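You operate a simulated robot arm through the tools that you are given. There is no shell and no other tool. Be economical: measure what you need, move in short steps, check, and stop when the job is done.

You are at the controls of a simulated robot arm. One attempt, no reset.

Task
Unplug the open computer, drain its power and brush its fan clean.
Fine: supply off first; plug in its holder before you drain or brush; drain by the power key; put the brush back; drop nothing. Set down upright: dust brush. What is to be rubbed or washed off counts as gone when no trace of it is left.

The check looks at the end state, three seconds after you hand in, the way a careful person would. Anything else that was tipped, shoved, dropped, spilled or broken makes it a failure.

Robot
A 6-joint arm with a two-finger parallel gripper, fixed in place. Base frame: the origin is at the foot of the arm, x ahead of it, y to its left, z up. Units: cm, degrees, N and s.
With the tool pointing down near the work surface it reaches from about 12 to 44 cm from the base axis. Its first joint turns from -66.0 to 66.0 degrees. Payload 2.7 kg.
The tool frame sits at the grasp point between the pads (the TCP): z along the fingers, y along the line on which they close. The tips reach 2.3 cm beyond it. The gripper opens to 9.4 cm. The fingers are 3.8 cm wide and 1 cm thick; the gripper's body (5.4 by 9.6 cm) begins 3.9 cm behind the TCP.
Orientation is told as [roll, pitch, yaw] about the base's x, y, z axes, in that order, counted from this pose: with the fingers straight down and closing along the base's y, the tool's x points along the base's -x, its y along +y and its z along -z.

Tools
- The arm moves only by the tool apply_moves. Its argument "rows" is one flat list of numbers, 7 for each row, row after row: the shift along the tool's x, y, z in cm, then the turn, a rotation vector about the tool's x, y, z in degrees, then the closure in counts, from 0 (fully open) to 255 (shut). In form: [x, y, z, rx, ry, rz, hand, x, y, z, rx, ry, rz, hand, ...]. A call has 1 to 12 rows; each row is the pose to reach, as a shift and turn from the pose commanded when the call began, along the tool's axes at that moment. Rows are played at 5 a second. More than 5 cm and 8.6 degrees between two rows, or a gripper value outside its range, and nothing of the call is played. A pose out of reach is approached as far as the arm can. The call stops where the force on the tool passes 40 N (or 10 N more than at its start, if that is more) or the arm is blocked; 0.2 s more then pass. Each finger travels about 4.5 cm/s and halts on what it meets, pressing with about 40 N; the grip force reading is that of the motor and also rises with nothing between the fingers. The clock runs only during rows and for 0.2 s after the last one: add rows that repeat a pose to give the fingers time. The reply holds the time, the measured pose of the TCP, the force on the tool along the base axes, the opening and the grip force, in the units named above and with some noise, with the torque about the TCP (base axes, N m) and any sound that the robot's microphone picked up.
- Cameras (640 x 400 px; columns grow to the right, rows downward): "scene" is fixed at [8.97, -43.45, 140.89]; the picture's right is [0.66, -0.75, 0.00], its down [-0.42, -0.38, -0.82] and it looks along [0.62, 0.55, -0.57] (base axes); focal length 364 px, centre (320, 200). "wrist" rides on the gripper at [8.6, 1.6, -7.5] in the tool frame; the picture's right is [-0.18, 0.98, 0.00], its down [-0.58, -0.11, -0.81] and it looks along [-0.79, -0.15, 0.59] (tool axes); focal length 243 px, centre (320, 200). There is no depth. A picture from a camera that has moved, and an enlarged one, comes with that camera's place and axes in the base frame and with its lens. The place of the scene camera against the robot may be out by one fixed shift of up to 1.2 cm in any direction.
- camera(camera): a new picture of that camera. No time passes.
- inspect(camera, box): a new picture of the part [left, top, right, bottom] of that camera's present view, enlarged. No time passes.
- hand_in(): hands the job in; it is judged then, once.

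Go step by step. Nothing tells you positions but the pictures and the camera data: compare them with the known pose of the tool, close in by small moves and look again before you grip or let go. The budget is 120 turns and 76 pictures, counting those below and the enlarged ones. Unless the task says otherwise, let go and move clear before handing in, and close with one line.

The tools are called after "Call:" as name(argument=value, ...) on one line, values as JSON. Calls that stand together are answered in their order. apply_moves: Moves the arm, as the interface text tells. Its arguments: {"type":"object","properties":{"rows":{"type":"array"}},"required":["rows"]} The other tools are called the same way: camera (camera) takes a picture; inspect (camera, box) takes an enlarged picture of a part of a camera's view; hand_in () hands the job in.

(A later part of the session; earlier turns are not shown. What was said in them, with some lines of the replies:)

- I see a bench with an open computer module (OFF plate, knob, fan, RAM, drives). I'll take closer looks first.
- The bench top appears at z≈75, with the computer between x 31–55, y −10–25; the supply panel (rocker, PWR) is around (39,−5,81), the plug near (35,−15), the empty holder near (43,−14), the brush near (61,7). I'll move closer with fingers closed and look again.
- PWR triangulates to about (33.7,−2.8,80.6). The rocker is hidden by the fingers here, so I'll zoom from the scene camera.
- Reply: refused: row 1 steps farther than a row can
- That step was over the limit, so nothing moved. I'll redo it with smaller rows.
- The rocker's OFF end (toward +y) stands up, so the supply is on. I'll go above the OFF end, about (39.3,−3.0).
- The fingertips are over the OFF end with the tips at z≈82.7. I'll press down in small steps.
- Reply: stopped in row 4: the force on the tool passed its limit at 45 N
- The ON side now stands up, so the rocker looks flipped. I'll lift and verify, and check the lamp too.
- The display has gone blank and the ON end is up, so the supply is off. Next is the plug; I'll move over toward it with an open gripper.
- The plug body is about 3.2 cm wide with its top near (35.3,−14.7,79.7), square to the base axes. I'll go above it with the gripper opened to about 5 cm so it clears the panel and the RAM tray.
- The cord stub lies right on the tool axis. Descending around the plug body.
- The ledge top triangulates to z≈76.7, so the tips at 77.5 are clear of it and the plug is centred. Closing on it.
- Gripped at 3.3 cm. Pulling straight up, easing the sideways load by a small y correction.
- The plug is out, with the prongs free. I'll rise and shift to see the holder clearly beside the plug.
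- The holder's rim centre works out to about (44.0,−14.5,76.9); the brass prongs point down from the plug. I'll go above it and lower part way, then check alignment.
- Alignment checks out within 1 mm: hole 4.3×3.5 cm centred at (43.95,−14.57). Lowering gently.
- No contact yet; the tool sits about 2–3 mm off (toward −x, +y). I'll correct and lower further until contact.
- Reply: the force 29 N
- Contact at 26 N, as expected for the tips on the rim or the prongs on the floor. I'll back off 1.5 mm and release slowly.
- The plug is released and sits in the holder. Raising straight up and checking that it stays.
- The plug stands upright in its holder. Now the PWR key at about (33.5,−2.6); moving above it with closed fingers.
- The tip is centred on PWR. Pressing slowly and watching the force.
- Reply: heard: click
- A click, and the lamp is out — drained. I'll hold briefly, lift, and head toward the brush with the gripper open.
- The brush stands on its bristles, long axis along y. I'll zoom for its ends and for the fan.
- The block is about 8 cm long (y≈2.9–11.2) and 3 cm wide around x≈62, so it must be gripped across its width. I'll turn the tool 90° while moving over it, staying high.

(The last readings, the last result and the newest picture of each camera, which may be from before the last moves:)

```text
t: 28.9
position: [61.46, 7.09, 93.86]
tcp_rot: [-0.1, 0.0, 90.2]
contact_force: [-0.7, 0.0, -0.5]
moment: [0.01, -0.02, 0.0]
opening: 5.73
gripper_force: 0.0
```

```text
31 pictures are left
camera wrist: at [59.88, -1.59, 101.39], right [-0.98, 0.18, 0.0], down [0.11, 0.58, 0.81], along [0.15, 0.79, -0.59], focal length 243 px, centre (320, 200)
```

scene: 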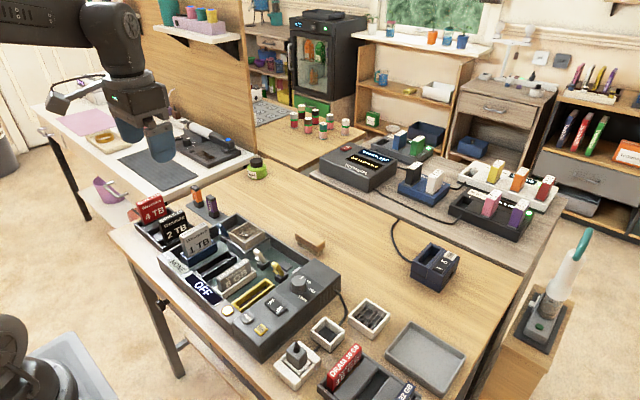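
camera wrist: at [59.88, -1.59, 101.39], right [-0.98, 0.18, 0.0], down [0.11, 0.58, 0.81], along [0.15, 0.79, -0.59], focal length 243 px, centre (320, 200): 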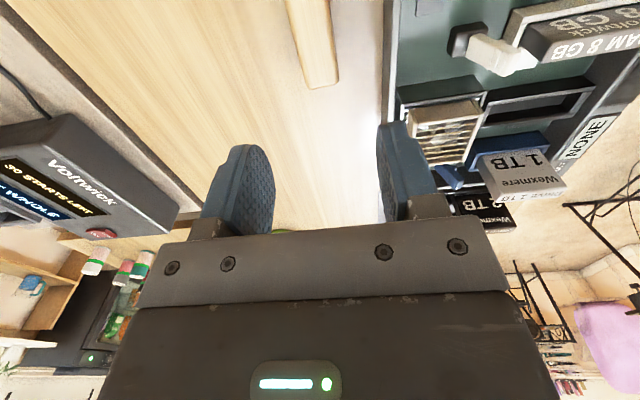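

The brush centre resolves to (62.0,7.05), top z≈77.5, width about 3.2 cm. Descending to just above it.

Call:
apply_moves(rows=[0, -0.54, 3, 0, 0, 0, 100, 0, -0.54, 6, 0, 0, 0, 100, 0, -0.54, 9, 0, 0, 0, 100, 0, -0.54, 11.4, 0, 0, 0, 100, 0, -0.54, 11.4, 0, 0, 0, 100])

Call:
camera(camera="wrist")

```text
t: 30.1
position: [62.04, 6.9, 82.33]
tcp_rot: [-0.1, 0.0, 90.0]
contact_force: [0.3, 0.0, -0.5]
moment: [0.01, -0.02, 0.02]
opening: 5.7
gripper_force: 0.0
```

```text
30 pictures are left
camera wrist: at [60.43, -1.7, 89.96], right [-0.98, 0.18, 0.0], down [0.11, 0.58, 0.81], along [0.15, 0.79, -0.59], focal length 243 px, centre (320, 200)
```

wrist: 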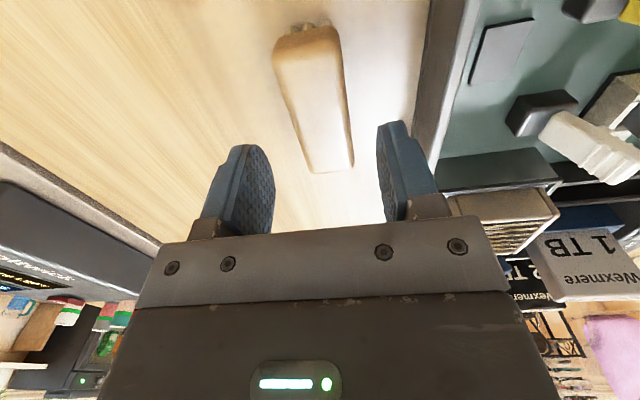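

Aligned within 2 mm. Lowering and gripping the block's sides above the bristles.

Call:
apply_moves(rows=[-0.2, 0, 1.5, 0, 0, 0, 100, -0.2, 0, 3, 0, 0, 0, 100, -0.2, 0, 4, 0, 0, 0, 100, -0.2, 0, 4.1, 0, 0, 0, 140, -0.2, 0, 4.1, 0, 0, 0, 180, -0.2, 0, 4.1, 0, 0, 0, 220, -0.2, 0, 4.1, 0, 0, 0, 255, -0.2, 0, 4.1, 0, 0, 0, 255])

Call:
inspect(camera="scene", box=[250, 190, 370, 265])

```text
t: 31.9
position: [62.04, 7.16, 78.41]
tcp_rot: [-0.1, 0.0, 90.0]
contact_force: [-0.2, 0.6, 0.0]
moment: [0.03, -0.01, -0.05]
opening: 3.3
gripper_force: 40.4
```

```text
5.33 times, centred on (310, 228) of scene
camera zoom: at [8.97, -43.45, 140.89], right [0.66, -0.75, 0.0], down [-0.42, -0.38, -0.82], along [0.62, 0.55, -0.57], focal length 1941 px, centre (373, 53)
```

zoom: 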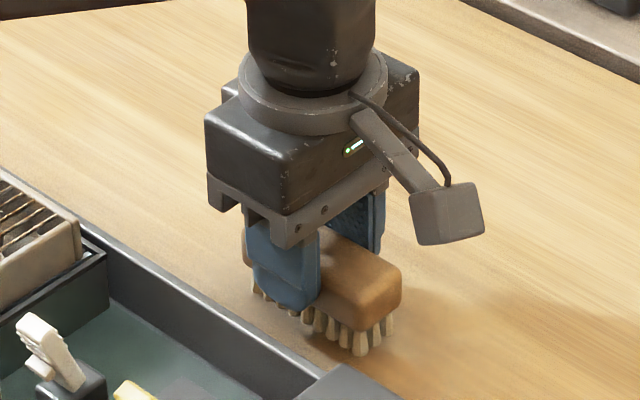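

Gripped at 3.3 cm; rest spot TCP (62.0,7.1,78.3). Lifting and finding the fan more exactly.

Call:
apply_moves(rows=[0, 0, -1, 0, 0, 0, 255, 0, 0, -3, 0, 0, 0, 255, 0, 0, -7, 0, 0, 0, 255, -1, 1, -10.5, 0, 0, 0, 255, -2, 2, -13.5, 0, 0, 0, 255])

Call:
camera(camera="wrist")

Call:
inspect(camera="wrist", box=[360, 80, 520, 180])

```text
t: 33.1
position: [59.95, 9.03, 91.8]
tcp_rot: [0.0, 0.0, 90.0]
contact_force: [-0.6, -0.2, -0.2]
moment: [0.0, 0.0, -0.02]
opening: 3.34
gripper_force: 40.2
```

```text
28 pictures are left
camera wrist: at [58.35, 0.44, 99.34], right [-0.98, 0.18, 0.0], down [0.11, 0.58, 0.81], along [0.15, 0.79, -0.59], focal length 243 px, centre (320, 200)
```

wrist: 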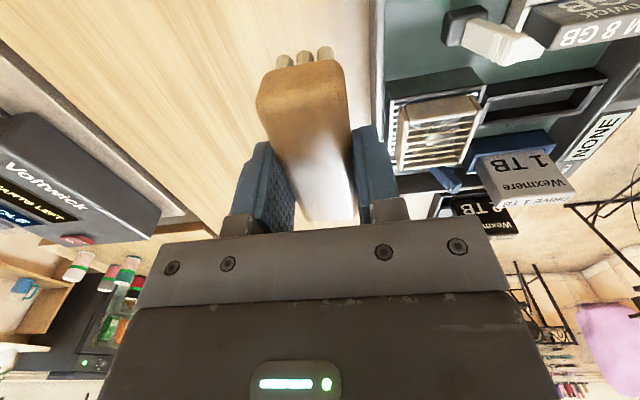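

```text
4.00 times, centred on (440, 130) of wrist
camera zoom: at [58.35, 0.44, 99.34], right [-0.98, 0.18, 0.0], down [0.11, 0.58, 0.81], along [0.15, 0.79, -0.59], focal length 970 px, centre (-160, 480)
```

zoom: 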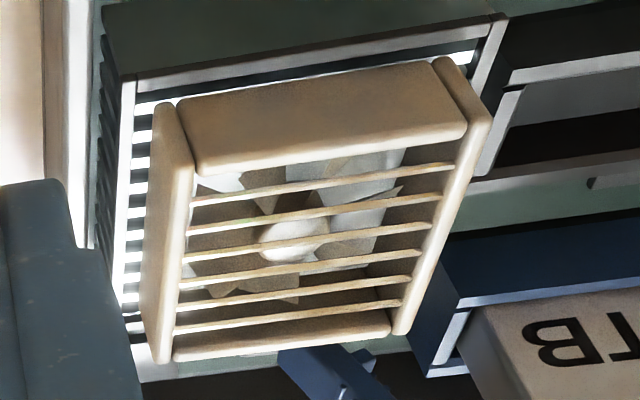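

The fan's top triangulates to x 47.2–53.1, y 14.6–20.9, z≈81.3; the bristle tips are 3.6 cm below the TCP. I'll move above it and lower to just clear of contact.

Call:
apply_moves(rows=[-2.1, 2.45, 0, 0, 0, 0, 255, -4.2, 4.9, 0, 0, 0, 0, 255, -6.3, 7.3, 0, 0, 0, 0, 255, -8.3, 9.75, 0, 0, 0, 0, 255, -8.3, 9.75, 3, 0, 0, 0, 255, -8.3, 9.75, 6, 0, 0, 0, 255, -8.3, 9.75, 6, 0, 0, 0, 255])

Call:
camera(camera="wrist")

Call:
inspect(camera="scene", box=[190, 180, 310, 255])

```text
t: 34.7
position: [50.61, 17.6, 85.72]
tcp_rot: [-0.1, 0.0, 90.0]
contact_force: [-0.1, 0.6, -1.3]
moment: [0.01, 0.01, -0.02]
opening: 3.3
gripper_force: 40.2
```

```text
26 pictures are left
camera wrist: at [49.0, 8.98, 93.23], right [-0.98, 0.18, 0.0], down [0.11, 0.58, 0.81], along [0.15, 0.79, -0.59], focal length 243 px, centre (320, 200)
```

wrist: 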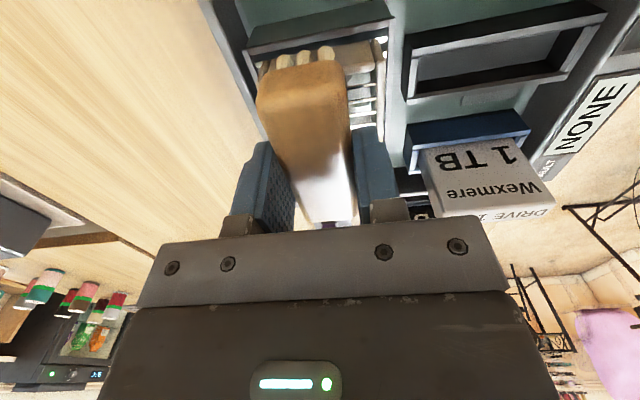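

```text
5.33 times, centred on (250, 218) of scene
camera zoom: at [8.97, -43.45, 140.89], right [0.66, -0.75, 0.0], down [-0.42, -0.38, -0.82], along [0.62, 0.55, -0.57], focal length 1941 px, centre (693, 107)
```

zoom: 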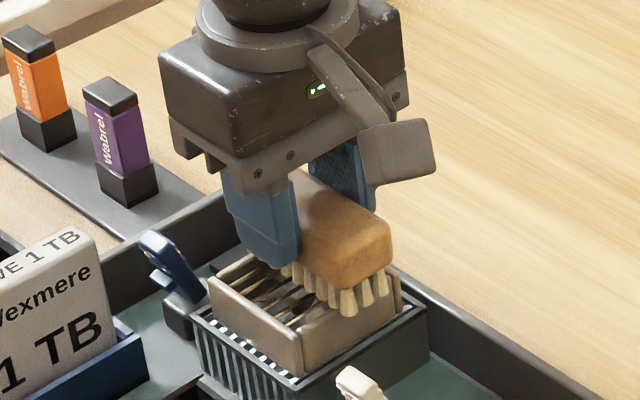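

The bristles hover just over the grille. Lowering gently to find contact.

Call:
apply_moves(rows=[0.2, 0, 0.3, 0, 0, 0, 255, 0.2, 0, 0.5, 0, 0, 0, 255, 0.2, 0, 0.65, 0, 0, 0, 255, 0.2, 0, 0.8, 0, 0, 0, 255])

Call:
inspect(camera="scene", box=[210, 200, 290, 250])

```text
t: 35.7
position: [50.59, 17.37, 85.4]
tcp_rot: [-0.4, -0.1, 90.1]
contact_force: [-4.5, -5.7, 30.3]
moment: [-0.18, 0.21, 0.02]
opening: 3.32
gripper_force: 40.0
```

```text
8.00 times, centred on (250, 225) of scene
camera zoom: at [8.91, -43.48, 140.89], right [0.66, -0.75, 0.0], down [-0.42, -0.38, -0.82], along [0.62, 0.55, -0.57], focal length 2911 px, centre (880, 0)
```

zoom: 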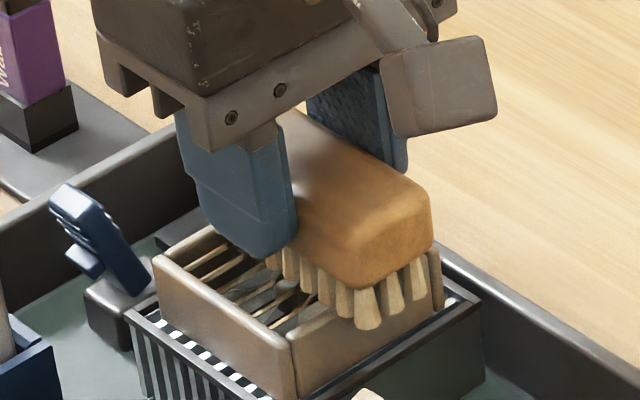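

Contact at TCP z≈85.4 with about 30 N. I'll ease off to a light press and sweep across x.

Call:
apply_moves(rows=[0, 0, -0.3, 0, 0, 0, 255, 0, 0.8, -0.3, 0, 0, 0, 255, 0, 1.6, -0.3, 0, 0, 0, 255, 0, 2.3, -0.3, 0, 0, 0, 255, 0, 1.5, -0.3, 0, 0, 0, 255, 0, 0.7, -0.3, 0, 0, 0, 255, 0, -0.1, -0.3, 0, 0, 0, 255, 0, -0.9, -0.3, 0, 0, 0, 255, 0, -1.7, -0.3, 0, 0, 0, 255, 0, -2.2, -0.3, 0, 0, 0, 255])

Call:
inspect(camera="scene", box=[210, 200, 290, 250])

```text
t: 37.9
position: [52.41, 17.3, 85.25]
tcp_rot: [-0.1, 0.0, 90.0]
contact_force: [-5.0, -0.3, 16.3]
moment: [0.14, 0.26, 0.03]
opening: 3.32
gripper_force: 40.0
```

```text
8.00 times, centred on (250, 225) of scene
camera zoom: at [8.93, -43.46, 140.89], right [0.66, -0.75, 0.0], down [-0.42, -0.38, -0.82], along [0.62, 0.55, -0.57], focal length 2911 px, centre (880, 0)
```

zoom: 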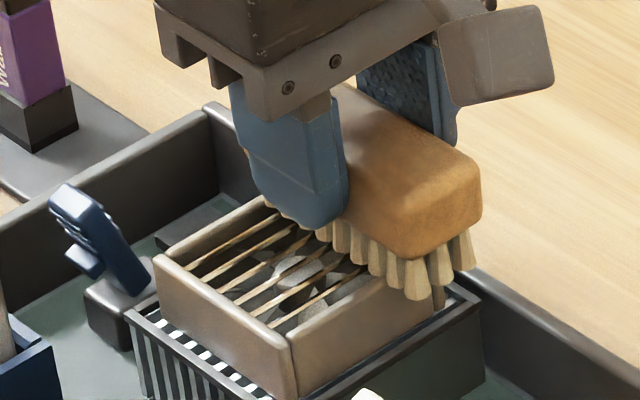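

Brushing works at about 16 N. More passes, then a look.

Call:
apply_moves(rows=[0, 0.9, 0, 0, 0, 0, 255, 0, 1.8, 0, 0, 0, 0, 255, 0, 2.7, 0, 0, 0, 0, 255, 0, 3.6, 0, 0, 0, 0, 255, 0, 4.4, 0, 0, 0, 0, 255, 0, 3.5, 0, 0, 0, 0, 255, 0, 2.6, 0, 0, 0, 0, 255, 0, 1.7, 0, 0, 0, 0, 255, 0, 0.8, 0, 0, 0, 0, 255, 0, 0, 0, 0, 0, 0, 255])

Call:
apply_moves(rows=[0, 0.9, 0, 0, 0, 0, 255, 0, 1.8, 0, 0, 0, 0, 255, 0, 2.7, 0, 0, 0, 0, 255, 0, 3.6, 0, 0, 0, 0, 255, 0, 4.4, 0, 0, 0, 0, 255, 0, 3.5, 0, 0, 0, 0, 255, 0, 2.6, 0, 0, 0, 0, 255, 0, 1.7, 0, 0, 0, 0, 255, 0, 0.8, 0, 0, 0, 0, 255, 0, 0, 0, 0, 0, 0, 255])

Call:
apply_moves(rows=[0, 0, -2, 0, 0, 0, 255, 0, -2, -5, 0, 0, 0, 255, 2.5, -5, -6.5, 0, 0, 0, 255, 5.5, -7.5, -6.5, 0, 0, 0, 255])

Call:
inspect(camera="scene", box=[205, 195, 301, 255])

Call:
inspect(camera="wrist", box=[360, 80, 520, 180])

```text
t: 40.1
position: [52.39, 17.38, 85.27]
tcp_rot: [0.0, 0.0, 90.0]
contact_force: [-5.4, 1.7, 16.5]
moment: [0.13, 0.23, -0.01]
opening: 3.34
gripper_force: 40.1
```

```text
t: 42.3
position: [52.45, 17.2, 85.4]
tcp_rot: [-0.1, 0.0, 90.0]
contact_force: [0.7, -0.8, -1.5]
moment: [-0.02, -0.01, -0.01]
opening: 3.31
gripper_force: 40.4
```

```text
t: 43.3
position: [59.81, 11.92, 91.74]
tcp_rot: [-0.2, 0.0, 90.2]
contact_force: [-0.3, 0.0, -0.2]
moment: [-0.04, 0.01, 0.02]
opening: 3.32
gripper_force: 40.1
```

```text
6.67 times, centred on (253, 225) of scene
camera zoom: at [8.97, -43.44, 140.89], right [0.66, -0.75, 0.0], down [-0.42, -0.38, -0.82], along [0.62, 0.55, -0.57], focal length 2426 px, centre (767, 33)
```

zoom: 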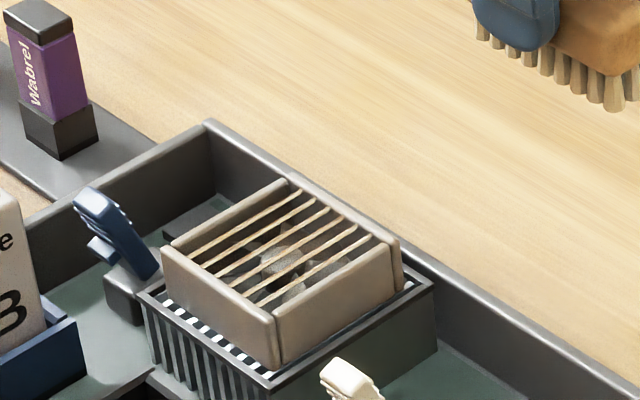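

```text
4.00 times, centred on (440, 130) of wrist
camera zoom: at [58.28, 3.26, 99.32], right [-0.98, 0.18, 0.0], down [0.11, 0.58, 0.81], along [0.15, 0.79, -0.59], focal length 970 px, centre (-160, 480)
```

zoom: 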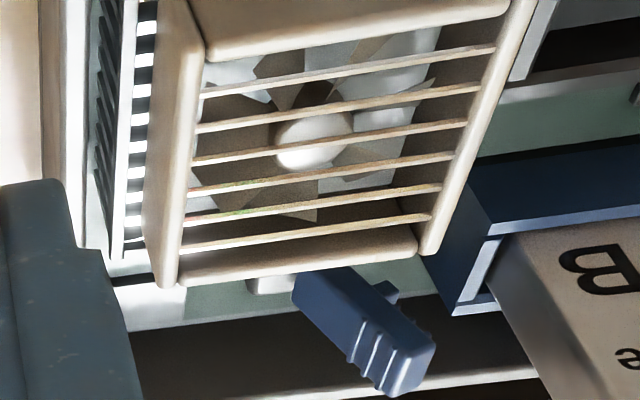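

The fan is visibly paler but still a bit tan, and the last pass was losing contact. I'll go back and brush more, slightly firmer.

Call:
apply_moves(rows=[-3, 2.5, 0, 0, 0, 0, 255, -5.5, 5.5, 1.5, 0, 0, 0, 255, -5.5, 7.5, 4.5, 0, 0, 0, 255, -5.5, 7.5, 6.3, 0, 0, 0, 255, -5.5, 7.5, 6.7, 0, 0, 0, 255, -5.5, 8.5, 6.7, 0, 0, 0, 255, -5.5, 9.5, 6.7, 0, 0, 0, 255, -5.5, 10.5, 6.7, 0, 0, 0, 255, -5.5, 11.5, 6.7, 0, 0, 0, 255, -5.5, 10.5, 6.7, 0, 0, 0, 255, -5.5, 9.5, 6.7, 0, 0, 0, 255, -5.5, 8, 6.7, 0, 0, 0, 255])

Call:
apply_moves(rows=[0, 0.9, 0, 0, 0, 0, 255, 0, 1.8, 0, 0, 0, 0, 255, 0, 2.7, 0, 0, 0, 0, 255, 0, 3.7, 0, 0, 0, 0, 255, 0, 2.7, 0, 0, 0, 0, 255, 0, 1.8, 0, 0, 0, 0, 255, 0, 0.9, 0, 0, 0, 0, 255, 0, 0, 0, 0, 0, 0, 255])

Call:
apply_moves(rows=[0, 0.9, 0, 0, 0, 0, 255, 0, 1.8, 0, 0, 0, 0, 255, 0, 2.7, 0, 0, 0, 0, 255, 0, 3.7, 0, 0, 0, 0, 255, 0, 2.7, 0, 0, 0, 0, 255, 0, 1.8, 0, 0, 0, 0, 255, 0, 0.9, 0, 0, 0, 0, 255, 0, 0, 0, 0, 0, 0, 255])

Call:
inspect(camera="scene", box=[205, 195, 301, 255])

```text
t: 45.9
position: [52.11, 17.26, 85.23]
tcp_rot: [-0.2, -0.1, 90.1]
contact_force: [-7.2, 1.5, 24.7]
moment: [0.13, 0.4, 0.03]
opening: 3.31
gripper_force: 39.9
```

```text
t: 47.7
position: [51.95, 17.21, 85.25]
tcp_rot: [-0.1, -0.2, 90.0]
contact_force: [-6.8, 2.7, 22.4]
moment: [0.13, 0.3, 0.02]
opening: 3.33
gripper_force: 40.0
```

```text
t: 49.5
position: [51.88, 17.32, 85.27]
tcp_rot: [-0.2, -0.1, 89.9]
contact_force: [-7.9, 0.9, 25.0]
moment: [0.05, 0.3, 0.01]
opening: 3.34
gripper_force: 40.5
```

```text
6.67 times, centred on (253, 225) of scene
camera zoom: at [8.91, -43.46, 140.89], right [0.66, -0.75, 0.0], down [-0.42, -0.38, -0.82], along [0.62, 0.55, -0.57], focal length 2426 px, centre (767, 33)
```

zoom: 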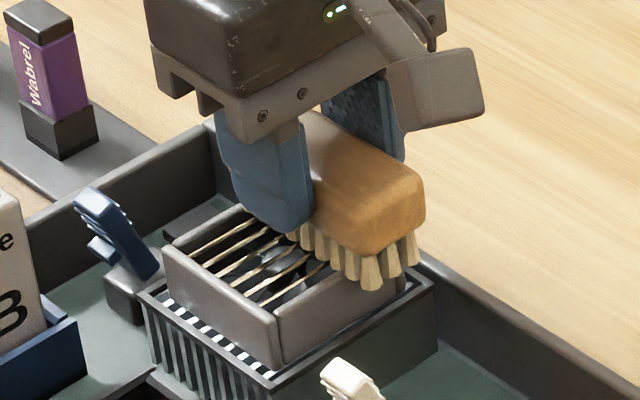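

The frame is turning grey; the wires still show some tan. Continuing.

Call:
apply_moves(rows=[0, 0.9, 0, 0, 0, 0, 255, 0, 1.8, 0, 0, 0, 0, 255, 0, 2.7, 0, 0, 0, 0, 255, 0, 3.9, 0, 0, 0, 0, 255, 0, 2.7, 0, 0, 0, 0, 255, 0, 1.8, 0, 0, 0, 0, 255, 0, 0.9, 0, 0, 0, 0, 255, 0, 0, 0, 0, 0, 0, 255, 0, -0.6, 0, 0, 0, 0, 255, 0, 0, 0, 0, 0, 0, 255])

Call:
apply_moves(rows=[-0.3, 0.9, 0, 0, 0, 0, 255, -0.3, 1.8, 0, 0, 0, 0, 255, -0.3, 2.7, 0, 0, 0, 0, 255, -0.3, 3.9, 0, 0, 0, 0, 255, 0.6, 3.9, 0, 0, 0, 0, 255, 0.6, 2.7, 0, 0, 0, 0, 255, 0.6, 1.8, 0, 0, 0, 0, 255, 0.6, 0.9, 0, 0, 0, 0, 255, 0.6, 0, 0, 0, 0, 0, 255, 0, 0, 0, 0, 0, 0, 255])

Call:
apply_moves(rows=[0, 0.9, 0, 0, 0, 0, 255, 0, 1.8, 0, 0, 0, 0, 255, 0, 2.7, 0, 0, 0, 0, 255, 0, 3.9, 0, 0, 0, 0, 255, 0, 2.7, 0, 0, 0, 0, 255, 0, 1.8, 0, 0, 0, 0, 255, 0, 0.9, 0, 0, 0, 0, 255, 0, 0, 0, 0, 0, 0, 255, 0, -0.6, 0, 0, 0, 0, 255, 0, 0, 0, 0, 0, 0, 255])

Call:
apply_moves(rows=[0, 0, -2, 0, 0, 0, 255, 0, -2, -5, 0, 0, 0, 255, 2.5, -5, -6.5, 0, 0, 0, 255, 5.5, -7.5, -6.5, 0, 0, 0, 255])

Call:
inspect(camera="scene", box=[205, 195, 301, 255])

Call:
inspect(camera="wrist", box=[360, 80, 520, 180])

```text
t: 51.7
position: [52.13, 17.27, 85.28]
tcp_rot: [-0.4, -0.2, 89.9]
contact_force: [6.3, -1.4, 15.2]
moment: [-0.08, -0.18, 0.0]
opening: 3.32
gripper_force: 39.6
```

```text
t: 53.9
position: [52.04, 17.27, 85.11]
tcp_rot: [-0.3, 0.1, 90.1]
contact_force: [2.4, -6.0, 16.9]
moment: [-0.21, -0.09, 0.0]
opening: 3.31
gripper_force: 40.1
```

```text
t: 56.1
position: [52.07, 17.21, 85.15]
tcp_rot: [-0.3, 0.0, 90.0]
contact_force: [5.1, -0.6, 11.1]
moment: [-0.07, -0.15, 0.0]
opening: 3.32
gripper_force: 39.3
```

```text
t: 57.1
position: [59.52, 11.86, 91.55]
tcp_rot: [-0.1, 0.0, 90.1]
contact_force: [0.5, -0.4, -1.4]
moment: [0.02, -0.02, 0.0]
opening: 3.3
gripper_force: 40.6
```

```text
6.67 times, centred on (253, 225) of scene
camera zoom: at [8.97, -43.44, 140.89], right [0.66, -0.75, 0.0], down [-0.42, -0.38, -0.82], along [0.62, 0.55, -0.57], focal length 2426 px, centre (767, 33)
```

zoom: 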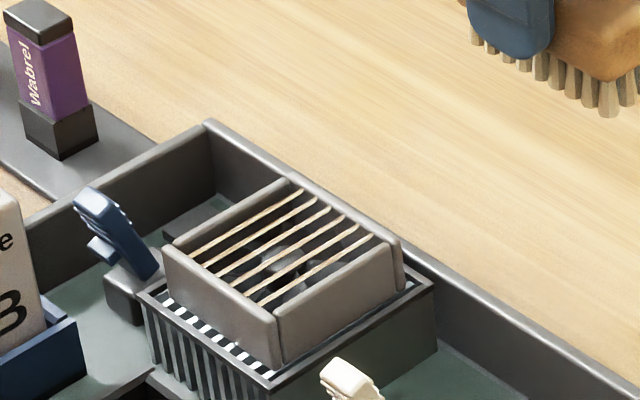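

```text
4.00 times, centred on (440, 130) of wrist
camera zoom: at [58.02, 3.26, 99.1], right [-0.98, 0.18, 0.0], down [0.11, 0.58, 0.81], along [0.15, 0.79, -0.59], focal length 970 px, centre (-160, 480)
```

zoom: 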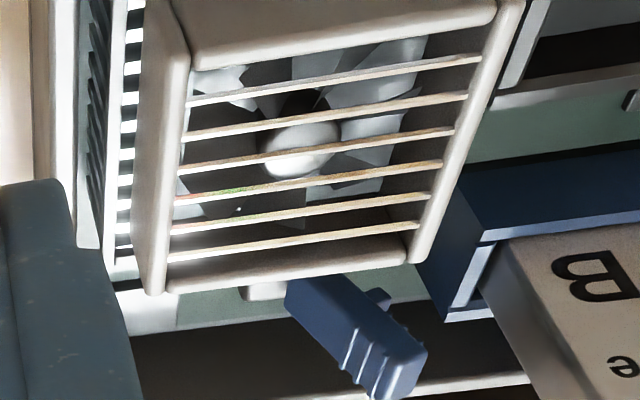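

The frame is now nearly neutral, with dust on the blades mostly gone. I'll do another set of passes until the colour stops changing.

Call:
apply_moves(rows=[-3, 2.5, 0, 0, 0, 0, 255, -5.5, 5.5, 1.5, 0, 0, 0, 255, -5.5, 7.5, 4.5, 0, 0, 0, 255, -5.5, 7.5, 6.2, 0, 0, 0, 255, -5.5, 7.5, 6.5, 0, 0, 0, 255, -5.5, 8.5, 6.55, 0, 0, 0, 255, -5.5, 9.5, 6.55, 0, 0, 0, 255, -5.5, 10.5, 6.55, 0, 0, 0, 255, -5.5, 11.4, 6.55, 0, 0, 0, 255, -5.5, 10.5, 6.55, 0, 0, 0, 255, -5.5, 9.5, 6.55, 0, 0, 0, 255, -5.5, 7.7, 6.55, 0, 0, 0, 255])

Call:
apply_moves(rows=[-0.3, 0.9, 0, 0, 0, 0, 255, -0.3, 1.8, 0, 0, 0, 0, 255, -0.3, 2.7, 0, 0, 0, 0, 255, -0.3, 3.9, 0, 0, 0, 0, 255, 0.6, 3.9, 0, 0, 0, 0, 255, 0.6, 2.7, 0, 0, 0, 0, 255, 0.6, 1.8, 0, 0, 0, 0, 255, 0.6, 0.9, 0, 0, 0, 0, 255, 0.6, 0, 0, 0, 0, 0, 255, 0, 0, 0, 0, 0, 0, 255])

Call:
apply_moves(rows=[0, 0.9, 0, 0, 0, 0, 255, 0, 1.8, 0, 0, 0, 0, 255, 0, 2.7, 0, 0, 0, 0, 255, 0, 3.9, 0, 0, 0, 0, 255, 0, 2.7, 0, 0, 0, 0, 255, 0, 1.8, 0, 0, 0, 0, 255, 0, 0.9, 0, 0, 0, 0, 255, 0, 0, 0, 0, 0, 0, 255, 0, -0.6, 0, 0, 0, 0, 255, 0, 0, 0, 0, 0, 0, 255])

Call:
apply_moves(rows=[0, 0.9, 0, 0, 0, 0, 255, 0, 1.8, 0, 0, 0, 0, 255, 0, 2.7, 0, 0, 0, 0, 255, 0, 3.9, 0, 0, 0, 0, 255, 0, 2.7, 0, 0, 0, 0, 255, 0, 1.8, 0, 0, 0, 0, 255, 0, 0.9, 0, 0, 0, 0, 255, 0, 0, 0, 0, 0, 0, 255, 0, -0.6, 0, 0, 0, 0, 255, 0, 0, 0, 0, 0, 0, 255])

Call:
apply_moves(rows=[0, 0, -2, 0, 0, 0, 255, 0, -2, -5, 0, 0, 0, 255, 2.5, -5, -6.5, 0, 0, 0, 255, 5.5, -7.5, -6.5, 0, 0, 0, 255])

Call:
inspect(camera="scene", box=[205, 195, 301, 255])

Call:
inspect(camera="wrist", box=[360, 80, 520, 180])

Call:
inspect(camera="scene", box=[320, 285, 416, 345])

```text
t: 59.7
position: [51.73, 17.35, 84.97]
tcp_rot: [-0.1, -0.1, 90.0]
contact_force: [-9.3, 0.3, 26.7]
moment: [0.09, 0.38, 0.0]
opening: 3.31
gripper_force: 40.5
```

```text
t: 61.9
position: [51.94, 17.18, 85.03]
tcp_rot: [-0.3, 0.0, 90.0]
contact_force: [1.6, -8.8, 22.5]
moment: [-0.3, 0.02, 0.04]
opening: 3.31
gripper_force: 40.2
```

```text
t: 64.1
position: [51.99, 17.26, 85.08]
tcp_rot: [-0.4, -0.1, 90.0]
contact_force: [6.4, -1.5, 16.0]
moment: [-0.13, -0.18, 0.01]
opening: 3.31
gripper_force: 40.1
```

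```text
t: 66.3
position: [51.91, 17.3, 85.09]
tcp_rot: [-0.3, -0.1, 90.1]
contact_force: [4.9, -1.9, 13.2]
moment: [-0.06, -0.11, 0.02]
opening: 3.33
gripper_force: 39.8
```

```text
t: 67.3
position: [59.4, 11.38, 91.45]
tcp_rot: [-0.1, 0.0, 90.2]
contact_force: [-0.6, 0.3, -1.0]
moment: [0.04, -0.03, 0.0]
opening: 3.32
gripper_force: 39.9
```

```text
6.67 times, centred on (253, 225) of scene
camera zoom: at [8.97, -43.44, 140.89], right [0.66, -0.75, 0.0], down [-0.42, -0.38, -0.82], along [0.62, 0.55, -0.57], focal length 2426 px, centre (767, 33)
```

zoom: 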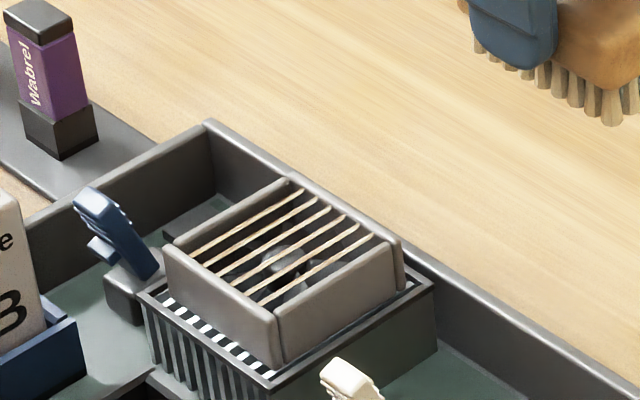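

```text
4.00 times, centred on (440, 130) of wrist
camera zoom: at [57.74, 2.81, 99.0], right [-0.98, 0.18, 0.0], down [0.11, 0.58, 0.81], along [0.15, 0.79, -0.59], focal length 970 px, centre (-160, 480)
```

zoom: 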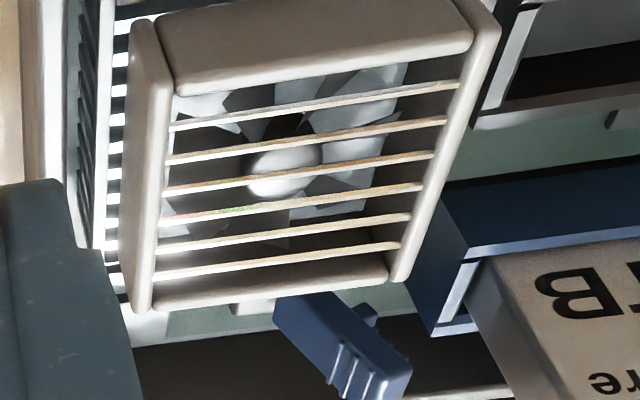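

```text
6.67 times, centred on (368, 315) of scene
camera zoom: at [8.97, -43.44, 140.89], right [0.66, -0.75, 0.0], down [-0.42, -0.38, -0.82], along [0.62, 0.55, -0.57], focal length 2426 px, centre (0, -567)
```

zoom: 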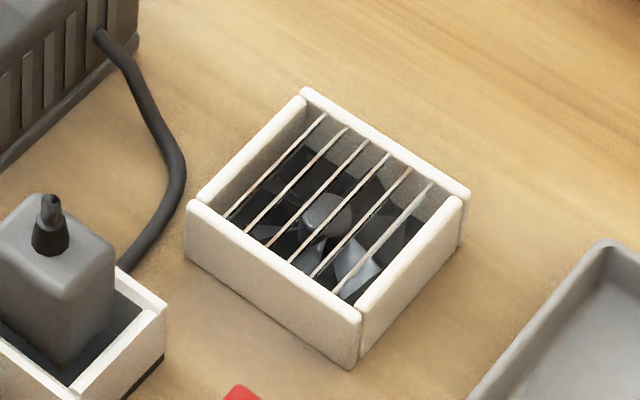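

Almost neutral now; there was still a slight change since last look, so one more set of passes to be sure.

Call:
apply_moves(rows=[-3, 2.5, 0, 0, 0, 0, 255, -5.8, 5.5, 1.5, 0, 0, 0, 255, -5.8, 7.5, 4.5, 0, 0, 0, 255, -5.8, 7.5, 6.2, 0, 0, 0, 255, -5.8, 7.5, 6.5, 0, 0, 0, 255, -5.8, 8.5, 6.5, 0, 0, 0, 255, -5.8, 9.5, 6.5, 0, 0, 0, 255, -5.8, 10.5, 6.5, 0, 0, 0, 255, -5.8, 11.3, 6.5, 0, 0, 0, 255, -5.8, 10.5, 6.5, 0, 0, 0, 255, -5.8, 9.5, 6.5, 0, 0, 0, 255, -5.8, 7.5, 6.5, 0, 0, 0, 255])

Call:
apply_moves(rows=[-0.1, 0.9, 0, 0, 0, 0, 255, -0.1, 1.8, 0, 0, 0, 0, 255, -0.1, 2.7, 0, 0, 0, 0, 255, -0.1, 3.9, 0, 0, 0, 0, 255, 0.8, 3.9, 0, 0, 0, 0, 255, 0.8, 2.7, 0, 0, 0, 0, 255, 0.8, 1.8, 0, 0, 0, 0, 255, 0.8, 0.9, 0, 0, 0, 0, 255, 0.8, 0, 0, 0, 0, 0, 255, 0, 0, 0, 0, 0, 0, 255])

Call:
apply_moves(rows=[0, 0.9, 0, 0, 0, 0, 255, 0, 1.8, 0, 0, 0, 0, 255, 0, 2.7, 0, 0, 0, 0, 255, 0, 3.9, 0, 0, 0, 0, 255, 0, 2.7, 0, 0, 0, 0, 255, 0, 1.8, 0, 0, 0, 0, 255, 0, 0.9, 0, 0, 0, 0, 255, 0, 0, 0, 0, 0, 0, 255, 0, -0.6, 0, 0, 0, 0, 255, 0, 0, 0, 0, 0, 0, 255])

Call:
apply_moves(rows=[0, 0.9, 0, 0, 0, 0, 255, 0, 1.8, 0, 0, 0, 0, 255, 0, 2.7, 0, 0, 0, 0, 255, 0, 3.9, 0, 0, 0, 0, 255, 0, 2.7, 0, 0, 0, 0, 255, 0, 1.8, 0, 0, 0, 0, 255, 0, 0.9, 0, 0, 0, 0, 255, 0, 0, 0, 0, 0, 0, 255, 0, -0.6, 0, 0, 0, 0, 255, 0, 0, 0, 0, 0, 0, 255])

Call:
apply_moves(rows=[0, 0, -2, 0, 0, 0, 255, 0, -2, -5, 0, 0, 0, 255, 2.5, -5, -6.5, 0, 0, 0, 255, 5.5, -7.5, -6.5, 0, 0, 0, 255])

Call:
inspect(camera="scene", box=[205, 195, 301, 255])

Call:
inspect(camera="wrist", box=[360, 80, 520, 180])

```text
t: 69.9
position: [51.71, 17.72, 85.15]
tcp_rot: [-0.1, 0.0, 90.0]
contact_force: [-1.5, 0.4, 3.0]
moment: [-0.03, 0.08, -0.01]
opening: 3.32
gripper_force: 40.2
```

```text
t: 72.1
position: [51.94, 17.56, 85.08]
tcp_rot: [-0.2, 0.1, 90.0]
contact_force: [2.1, -4.6, 11.7]
moment: [-0.2, 0.01, 0.02]
opening: 3.34
gripper_force: 40.2
```

```text
t: 74.3
position: [51.91, 17.69, 84.98]
tcp_rot: [-0.2, -0.1, 90.0]
contact_force: [4.1, -1.5, 11.7]
moment: [-0.12, -0.1, 0.06]
opening: 3.31
gripper_force: 40.2
```

```text
t: 76.5
position: [51.98, 17.59, 85.11]
tcp_rot: [-0.3, 0.0, 90.0]
contact_force: [5.1, -1.3, 12.0]
moment: [-0.08, -0.14, 0.05]
opening: 3.33
gripper_force: 40.0
```

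```text
t: 77.5
position: [59.19, 12.02, 91.56]
tcp_rot: [0.0, 0.1, 90.1]
contact_force: [0.5, -0.3, -0.4]
moment: [-0.01, -0.01, 0.03]
opening: 3.32
gripper_force: 40.1
```

```text
6.67 times, centred on (253, 225) of scene
camera zoom: at [8.97, -43.44, 140.89], right [0.66, -0.75, 0.0], down [-0.42, -0.38, -0.82], along [0.62, 0.55, -0.57], focal length 2426 px, centre (767, 33)
```

zoom: 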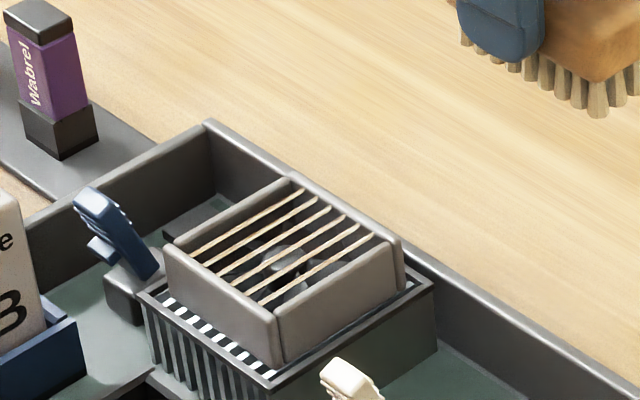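

```text
4.00 times, centred on (440, 130) of wrist
camera zoom: at [57.7, 3.45, 99.04], right [-0.98, 0.18, 0.0], down [0.11, 0.58, 0.81], along [0.15, 0.79, -0.59], focal length 970 px, centre (-160, 480)
```

zoom: 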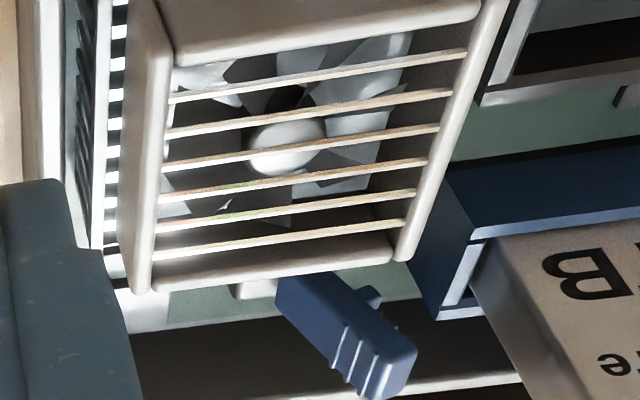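

The colour no longer changes. I'll compare the wires tightly against the spare fan on the bench.

Call:
inspect(camera="scene", box=[228, 218, 268, 243])

Call:
inspect(camera="scene", box=[350, 303, 390, 328])

```text
16.00 times, centred on (248, 230) of scene
camera zoom: at [8.97, -43.44, 140.89], right [0.66, -0.75, 0.0], down [-0.42, -0.38, -0.82], along [0.62, 0.55, -0.57], focal length 5822 px, centre (1472, -288)
```

zoom: 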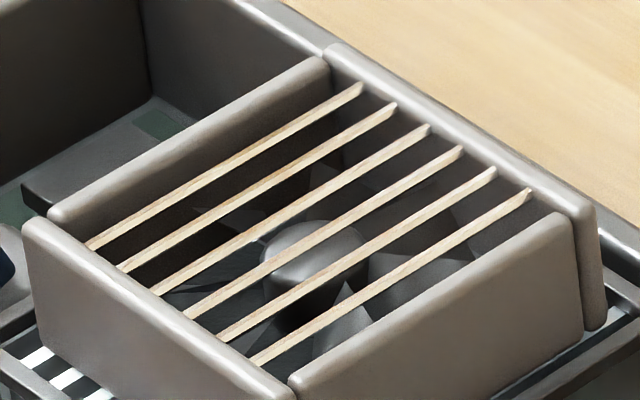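

```text
16.00 times, centred on (370, 316) of scene
camera zoom: at [8.97, -43.44, 140.89], right [0.66, -0.75, 0.0], down [-0.42, -0.38, -0.82], along [0.62, 0.55, -0.57], focal length 5822 px, centre (-480, -1648)
```

zoom: 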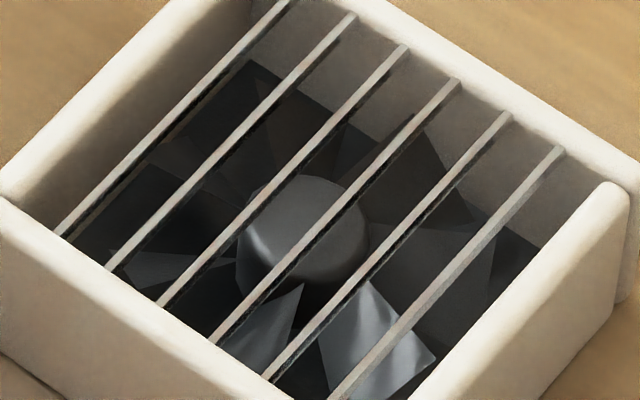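

The frame and blades look clean, but the bars are still creamier than the spare's. One firmer set and another comparison will show whether that's dust or its own colour.

Call:
apply_moves(rows=[-3, 2.5, 0, 0, 0, 0, 255, -5.5, 5.5, 1.5, 0, 0, 0, 255, -5.5, 7.5, 4.5, 0, 0, 0, 255, -5.5, 7.5, 6.2, 0, 0, 0, 255, -5.5, 7.5, 6.7, 0, 0, 0, 255, -5.5, 8.5, 6.75, 0, 0, 0, 255, -5.5, 9.5, 6.75, 0, 0, 0, 255, -5.5, 10.5, 6.75, 0, 0, 0, 255, -5.5, 11.3, 6.75, 0, 0, 0, 255, -5.5, 10.5, 6.75, 0, 0, 0, 255, -5.5, 9.5, 6.75, 0, 0, 0, 255, -5.5, 7.5, 6.75, 0, 0, 0, 255])

Call:
apply_moves(rows=[0, 0.9, 0, 0, 0, 0, 255, 0, 1.8, 0, 0, 0, 0, 255, 0, 2.7, 0, 0, 0, 0, 255, 0, 3.9, 0, 0, 0, 0, 255, 0.8, 3.9, 0, 0, 0, 0, 255, 0.8, 2.7, 0, 0, 0, 0, 255, 0.8, 1.8, 0, 0, 0, 0, 255, 0.8, 0.9, 0, 0, 0, 0, 255, 0.8, 0, 0, 0, 0, 0, 255, 0, 0, 0, 0, 0, 0, 255])

Call:
apply_moves(rows=[0, 0.9, 0, 0, 0, 0, 255, 0, 1.8, 0, 0, 0, 0, 255, 0, 2.7, 0, 0, 0, 0, 255, 0, 3.9, 0, 0, 0, 0, 255, 0, 2.7, 0, 0, 0, 0, 255, 0, 1.8, 0, 0, 0, 0, 255, 0, 0.9, 0, 0, 0, 0, 255, 0, 0, 0, 0, 0, 0, 255, 0, -0.6, 0, 0, 0, 0, 255, 0, 0, 0, 0, 0, 0, 255])

Call:
apply_moves(rows=[0, 0, -2, 0, 0, 0, 255, 0, -2, -5, 0, 0, 0, 255, 2.5, -5, -6.5, 0, 0, 0, 255, 5.5, -7.5, -6.5, 0, 0, 0, 255])

Call:
inspect(camera="scene", box=[228, 218, 268, 243])

```text
t: 80.1
position: [51.91, 17.56, 84.96]
tcp_rot: [0.0, -0.1, 90.0]
contact_force: [-7.3, 0.6, 21.5]
moment: [0.12, 0.25, -0.01]
opening: 3.32
gripper_force: 39.9
```

```text
t: 82.3
position: [51.87, 17.59, 84.82]
tcp_rot: [-0.3, -0.1, 90.0]
contact_force: [1.8, -6.2, 18.2]
moment: [-0.19, 0.02, 0.0]
opening: 3.33
gripper_force: 40.0
```

```text
t: 84.5
position: [51.93, 17.47, 84.9]
tcp_rot: [-0.5, -0.1, 90.0]
contact_force: [6.3, 0.3, 17.4]
moment: [-0.03, -0.16, -0.01]
opening: 3.31
gripper_force: 39.8
```

```text
t: 85.5
position: [59.1, 12.2, 91.31]
tcp_rot: [0.0, -0.1, 89.9]
contact_force: [-0.2, 0.5, -0.8]
moment: [0.01, 0.01, 0.02]
opening: 3.28
gripper_force: 39.8
```

```text
16.00 times, centred on (248, 230) of scene
camera zoom: at [8.97, -43.44, 140.89], right [0.66, -0.75, 0.0], down [-0.42, -0.38, -0.82], along [0.62, 0.55, -0.57], focal length 5822 px, centre (1472, -288)
```

zoom: 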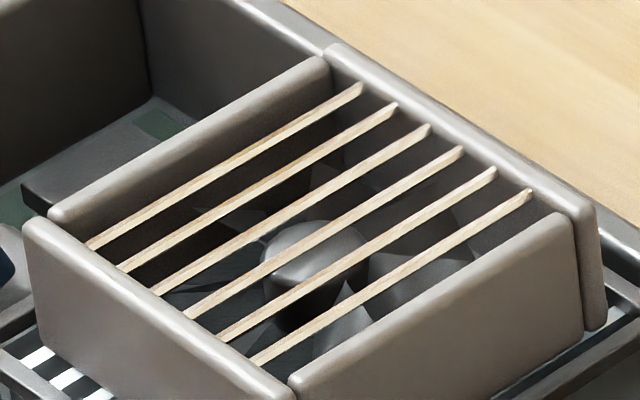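

No further change: that is the fan's own colour, and the dust is gone. Now carrying the brush back above its spot (62.0,7.15).

Call:
apply_moves(rows=[2.5, -1.5, 0, 0, 0, 0, 255, 5.05, -2.9, 0, 0, 0, 0, 255, 5.05, -2.9, 4, 0, 0, 0, 255, 5.05, -2.9, 8, 0, 0, 0, 255, 5.05, -2.9, 11.5, 0, 0, 0, 255, 5.05, -2.9, 11.5, 0, 0, 0, 255])

Call:
inspect(camera="scene", box=[250, 190, 370, 265])

```text
t: 86.9
position: [62.09, 7.16, 79.63]
tcp_rot: [-0.1, 0.0, 90.0]
contact_force: [0.4, 0.2, -0.6]
moment: [0.0, 0.01, -0.01]
opening: 3.33
gripper_force: 40.3
```

```text
5.33 times, centred on (310, 228) of scene
camera zoom: at [8.97, -43.45, 140.89], right [0.66, -0.75, 0.0], down [-0.42, -0.38, -0.82], along [0.62, 0.55, -0.57], focal length 1941 px, centre (373, 53)
```

zoom: 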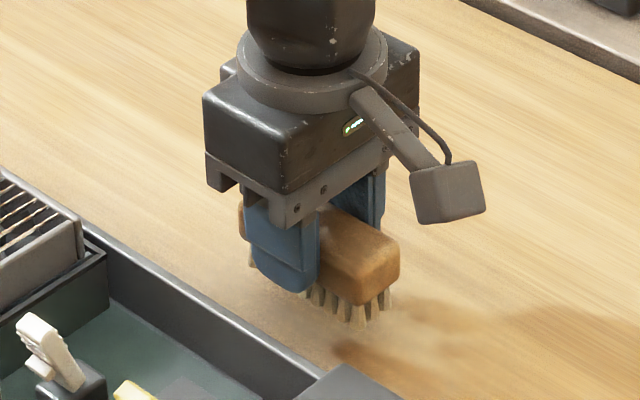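

The brush hovers just above its spot, nearly level. Lowering until light contact.

Call:
apply_moves(rows=[0, 0, 0.5, 0, 0, 0, 255, 0, 0, 0.8, 0, 0, 0, 255, 0, 0, 1.0, 0, 0, 0, 255, 0, 0, 1.2, 0, 0, 0, 255, 0, 0, 1.35, 0, 0, 0, 255])

```text
t: 88.1
position: [62.11, 7.21, 78.29]
tcp_rot: [-0.1, 0.0, 90.0]
contact_force: [-0.7, -0.7, -0.5]
moment: [0.02, -0.01, -0.02]
opening: 3.36
gripper_force: 39.7
```

Call:
apply_moves(rows=[0, 0, 0.15, 0, 0, 0, 255, 0, 0, 0.3, 0, 0, 0, 255, 0, 0, 0.4, 0, 0, 0, 255, 0, 0, 0.5, 0, 0, 0, 255])

Call:
inspect(camera="scene", box=[270, 210, 350, 260])

```text
t: 89.1
position: [62.24, 7.09, 77.87]
tcp_rot: [-0.2, 0.0, 90.0]
contact_force: [0.6, 0.4, -0.5]
moment: [0.01, 0.0, 0.01]
opening: 3.33
gripper_force: 39.4
```

```text
8.00 times, centred on (310, 235) of scene
camera zoom: at [8.97, -43.45, 140.89], right [0.66, -0.75, 0.0], down [-0.42, -0.38, -0.82], along [0.62, 0.55, -0.57], focal length 2911 px, centre (400, -80)
```

zoom: 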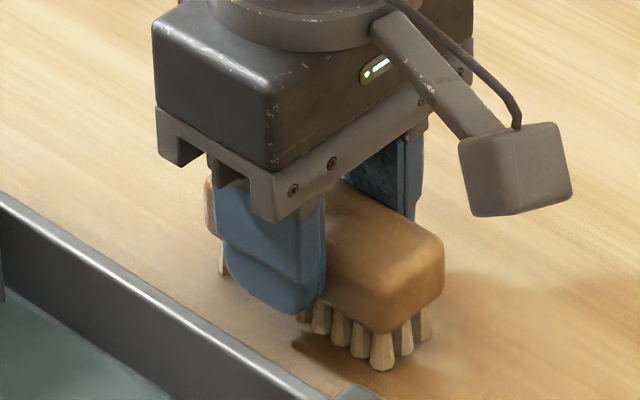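

Call:
apply_moves(rows=[0, 0, 0.1, 0, 0, 0, 255, 0, 0, 0.2, 0, 0, 0, 255, 0, 0, 0.3, 0, 0, 0, 255])

```text
t: 89.9
position: [62.25, 7.08, 77.86]
tcp_rot: [-0.3, 0.0, 90.1]
contact_force: [-7.2, 0.3, 16.3]
moment: [0.03, 0.31, 0.02]
opening: 3.33
gripper_force: 39.9
```

Contact with the bench at 16 N. I'll ease up slightly and open the fingers slowly, moderately wide.

Call:
apply_moves(rows=[0, 0, -0.15, 0, 0, 0, 255, 0, 0, -0.15, 0, 0, 0, 160, 0, 0, -0.15, 0, 0, 0, 140, 0, 0, -0.15, 0, 0, 0, 120, 0, 0, -0.15, 0, 0, 0, 100, 0, 0, -0.15, 0, 0, 0, 100])

Call:
inspect(camera="scene", box=[270, 210, 350, 260])

```text
t: 91.3
position: [62.25, 7.11, 77.65]
tcp_rot: [-0.1, 0.0, 90.0]
contact_force: [0.3, -0.3, 0.5]
moment: [0.01, 0.01, -0.04]
opening: 5.71
gripper_force: 0.1
```

```text
8.00 times, centred on (310, 235) of scene
camera zoom: at [8.97, -43.45, 140.89], right [0.66, -0.75, 0.0], down [-0.42, -0.38, -0.82], along [0.62, 0.55, -0.57], focal length 2911 px, centre (400, -80)
```

zoom: 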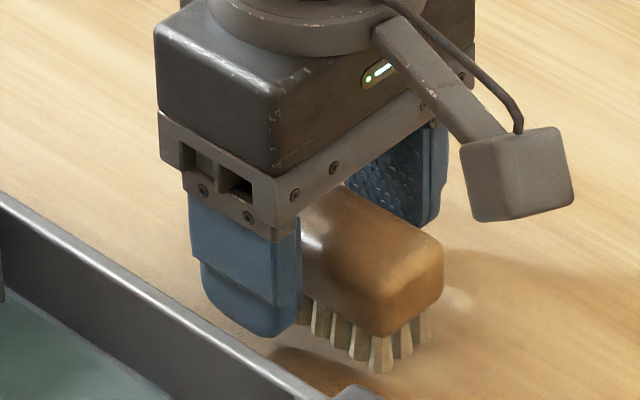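

The brush stands free on its bristles. Rising straight up and checking the whole scene.

Call:
apply_moves(rows=[0, 0, -1, 0, 0, 0, 100, 0, 0, -4, 0, 0, 0, 100, 0, 0, -8, 0, 0, 0, 100, 0, 0, -12, 0, 0, 0, 100, 0, 0, -16, 0, 0, 0, 100, 0, -3, -20, 0, 0, 0, 100, 0, -7, -22, 0, 0, 0, 100])

Call:
camera(camera="scene")

Call:
inspect(camera="scene", box=[180, 195, 400, 385])

```text
t: 92.9
position: [63.3, 6.22, 97.77]
tcp_rot: [0.0, -0.1, 90.1]
contact_force: [0.1, -0.5, 0.8]
moment: [-0.02, 0.02, 0.02]
opening: 5.73
gripper_force: 0.2
out of reach, approached as far as the arm can: row 6, 7
```

```text
6 pictures are left
```

scene: 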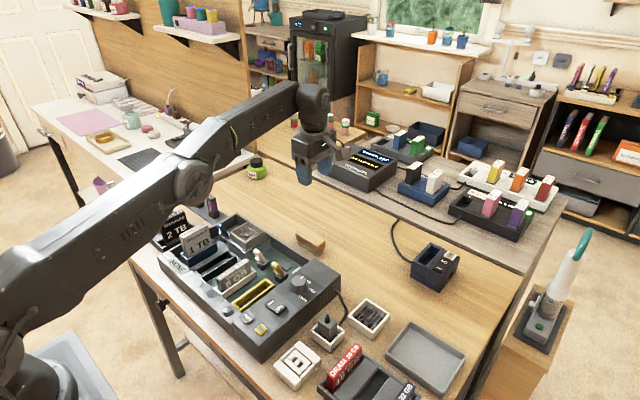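

```text
2.11 times, centred on (290, 290) of scene
camera zoom: at [8.97, -43.45, 140.89], right [0.66, -0.75, 0.0], down [-0.42, -0.38, -0.82], along [0.62, 0.55, -0.57], focal length 766 px, centre (383, 10)
```

zoom: 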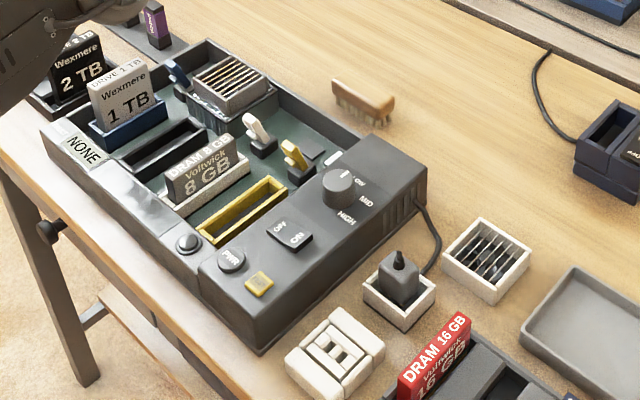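

Supply off, lamp dark, plug in holder, brush upright in place. I'll retract a little to uncover the drives hidden by the arm and make sure nothing was disturbed.

Call:
apply_moves(rows=[0, 4, -1, 0, 0, 0, 100, 0, 8, -3, 0, 0, 0, 100, 0, 12, -6, 0, 0, 0, 100, 0, 16, -9, 0, 0, 0, 100, 2, 20, -12, 0, 0, 0, 100, 5, 23, -14, 0, 0, 0, 100])

Call:
inspect(camera="scene", box=[80, 150, 340, 312])

```text
refused: row 5 steps farther than a row can; nothing moved
```

```text
2.46 times, centred on (210, 231) of scene
camera zoom: at [8.97, -43.45, 140.89], right [0.66, -0.75, 0.0], down [-0.42, -0.38, -0.82], along [0.62, 0.55, -0.57], focal length 896 px, centre (591, 124)
```

zoom: 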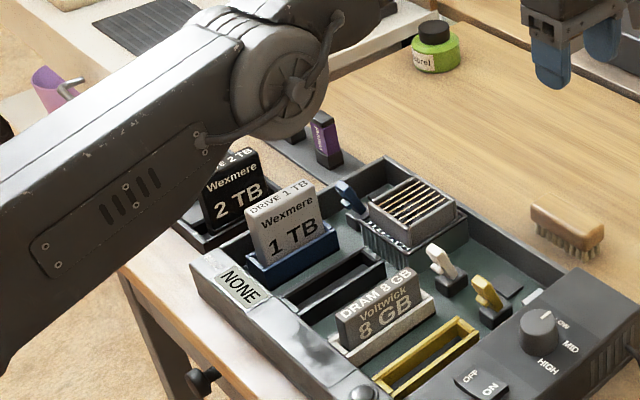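

Everything visible is in place; retracting with smaller steps.

Call:
apply_moves(rows=[0, 3.5, -1, 0, 0, 0, 100, 0, 7, -3, 0, 0, 0, 100, 0, 10, -5.5, 0, 0, 0, 100, 0, 13, -8, 0, 0, 0, 100, 0, 16, -10.5, 0, 0, 0, 100, 0, 19, -13, 0, 0, 0, 100, 0, 22, -15, 0, 0, 0, 100])

Call:
camera(camera="scene")

```text
t: 94.5
position: [41.14, 6.48, 113.07]
tcp_rot: [-0.1, 0.0, 90.0]
contact_force: [-0.2, 0.4, 0.0]
moment: [-0.03, -0.04, -0.02]
opening: 5.72
gripper_force: 0.0
```

```text
3 pictures are left
```

scene: 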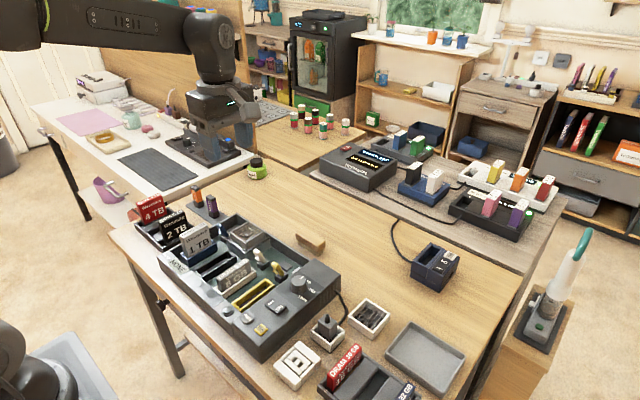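

All items stand as before, and the arm is clear. Handing in.

Call:
hand_in()

```text
The job is handed in.
```

The job is handed in: I switched the supply off, put the plug in its holder, and drained the computer with the power key. I then brushed the fan until its colour stopped changing and stood the brush back upright in its place. Its grille bars still look creamier than the spare fan's; I took that to be their own colour.
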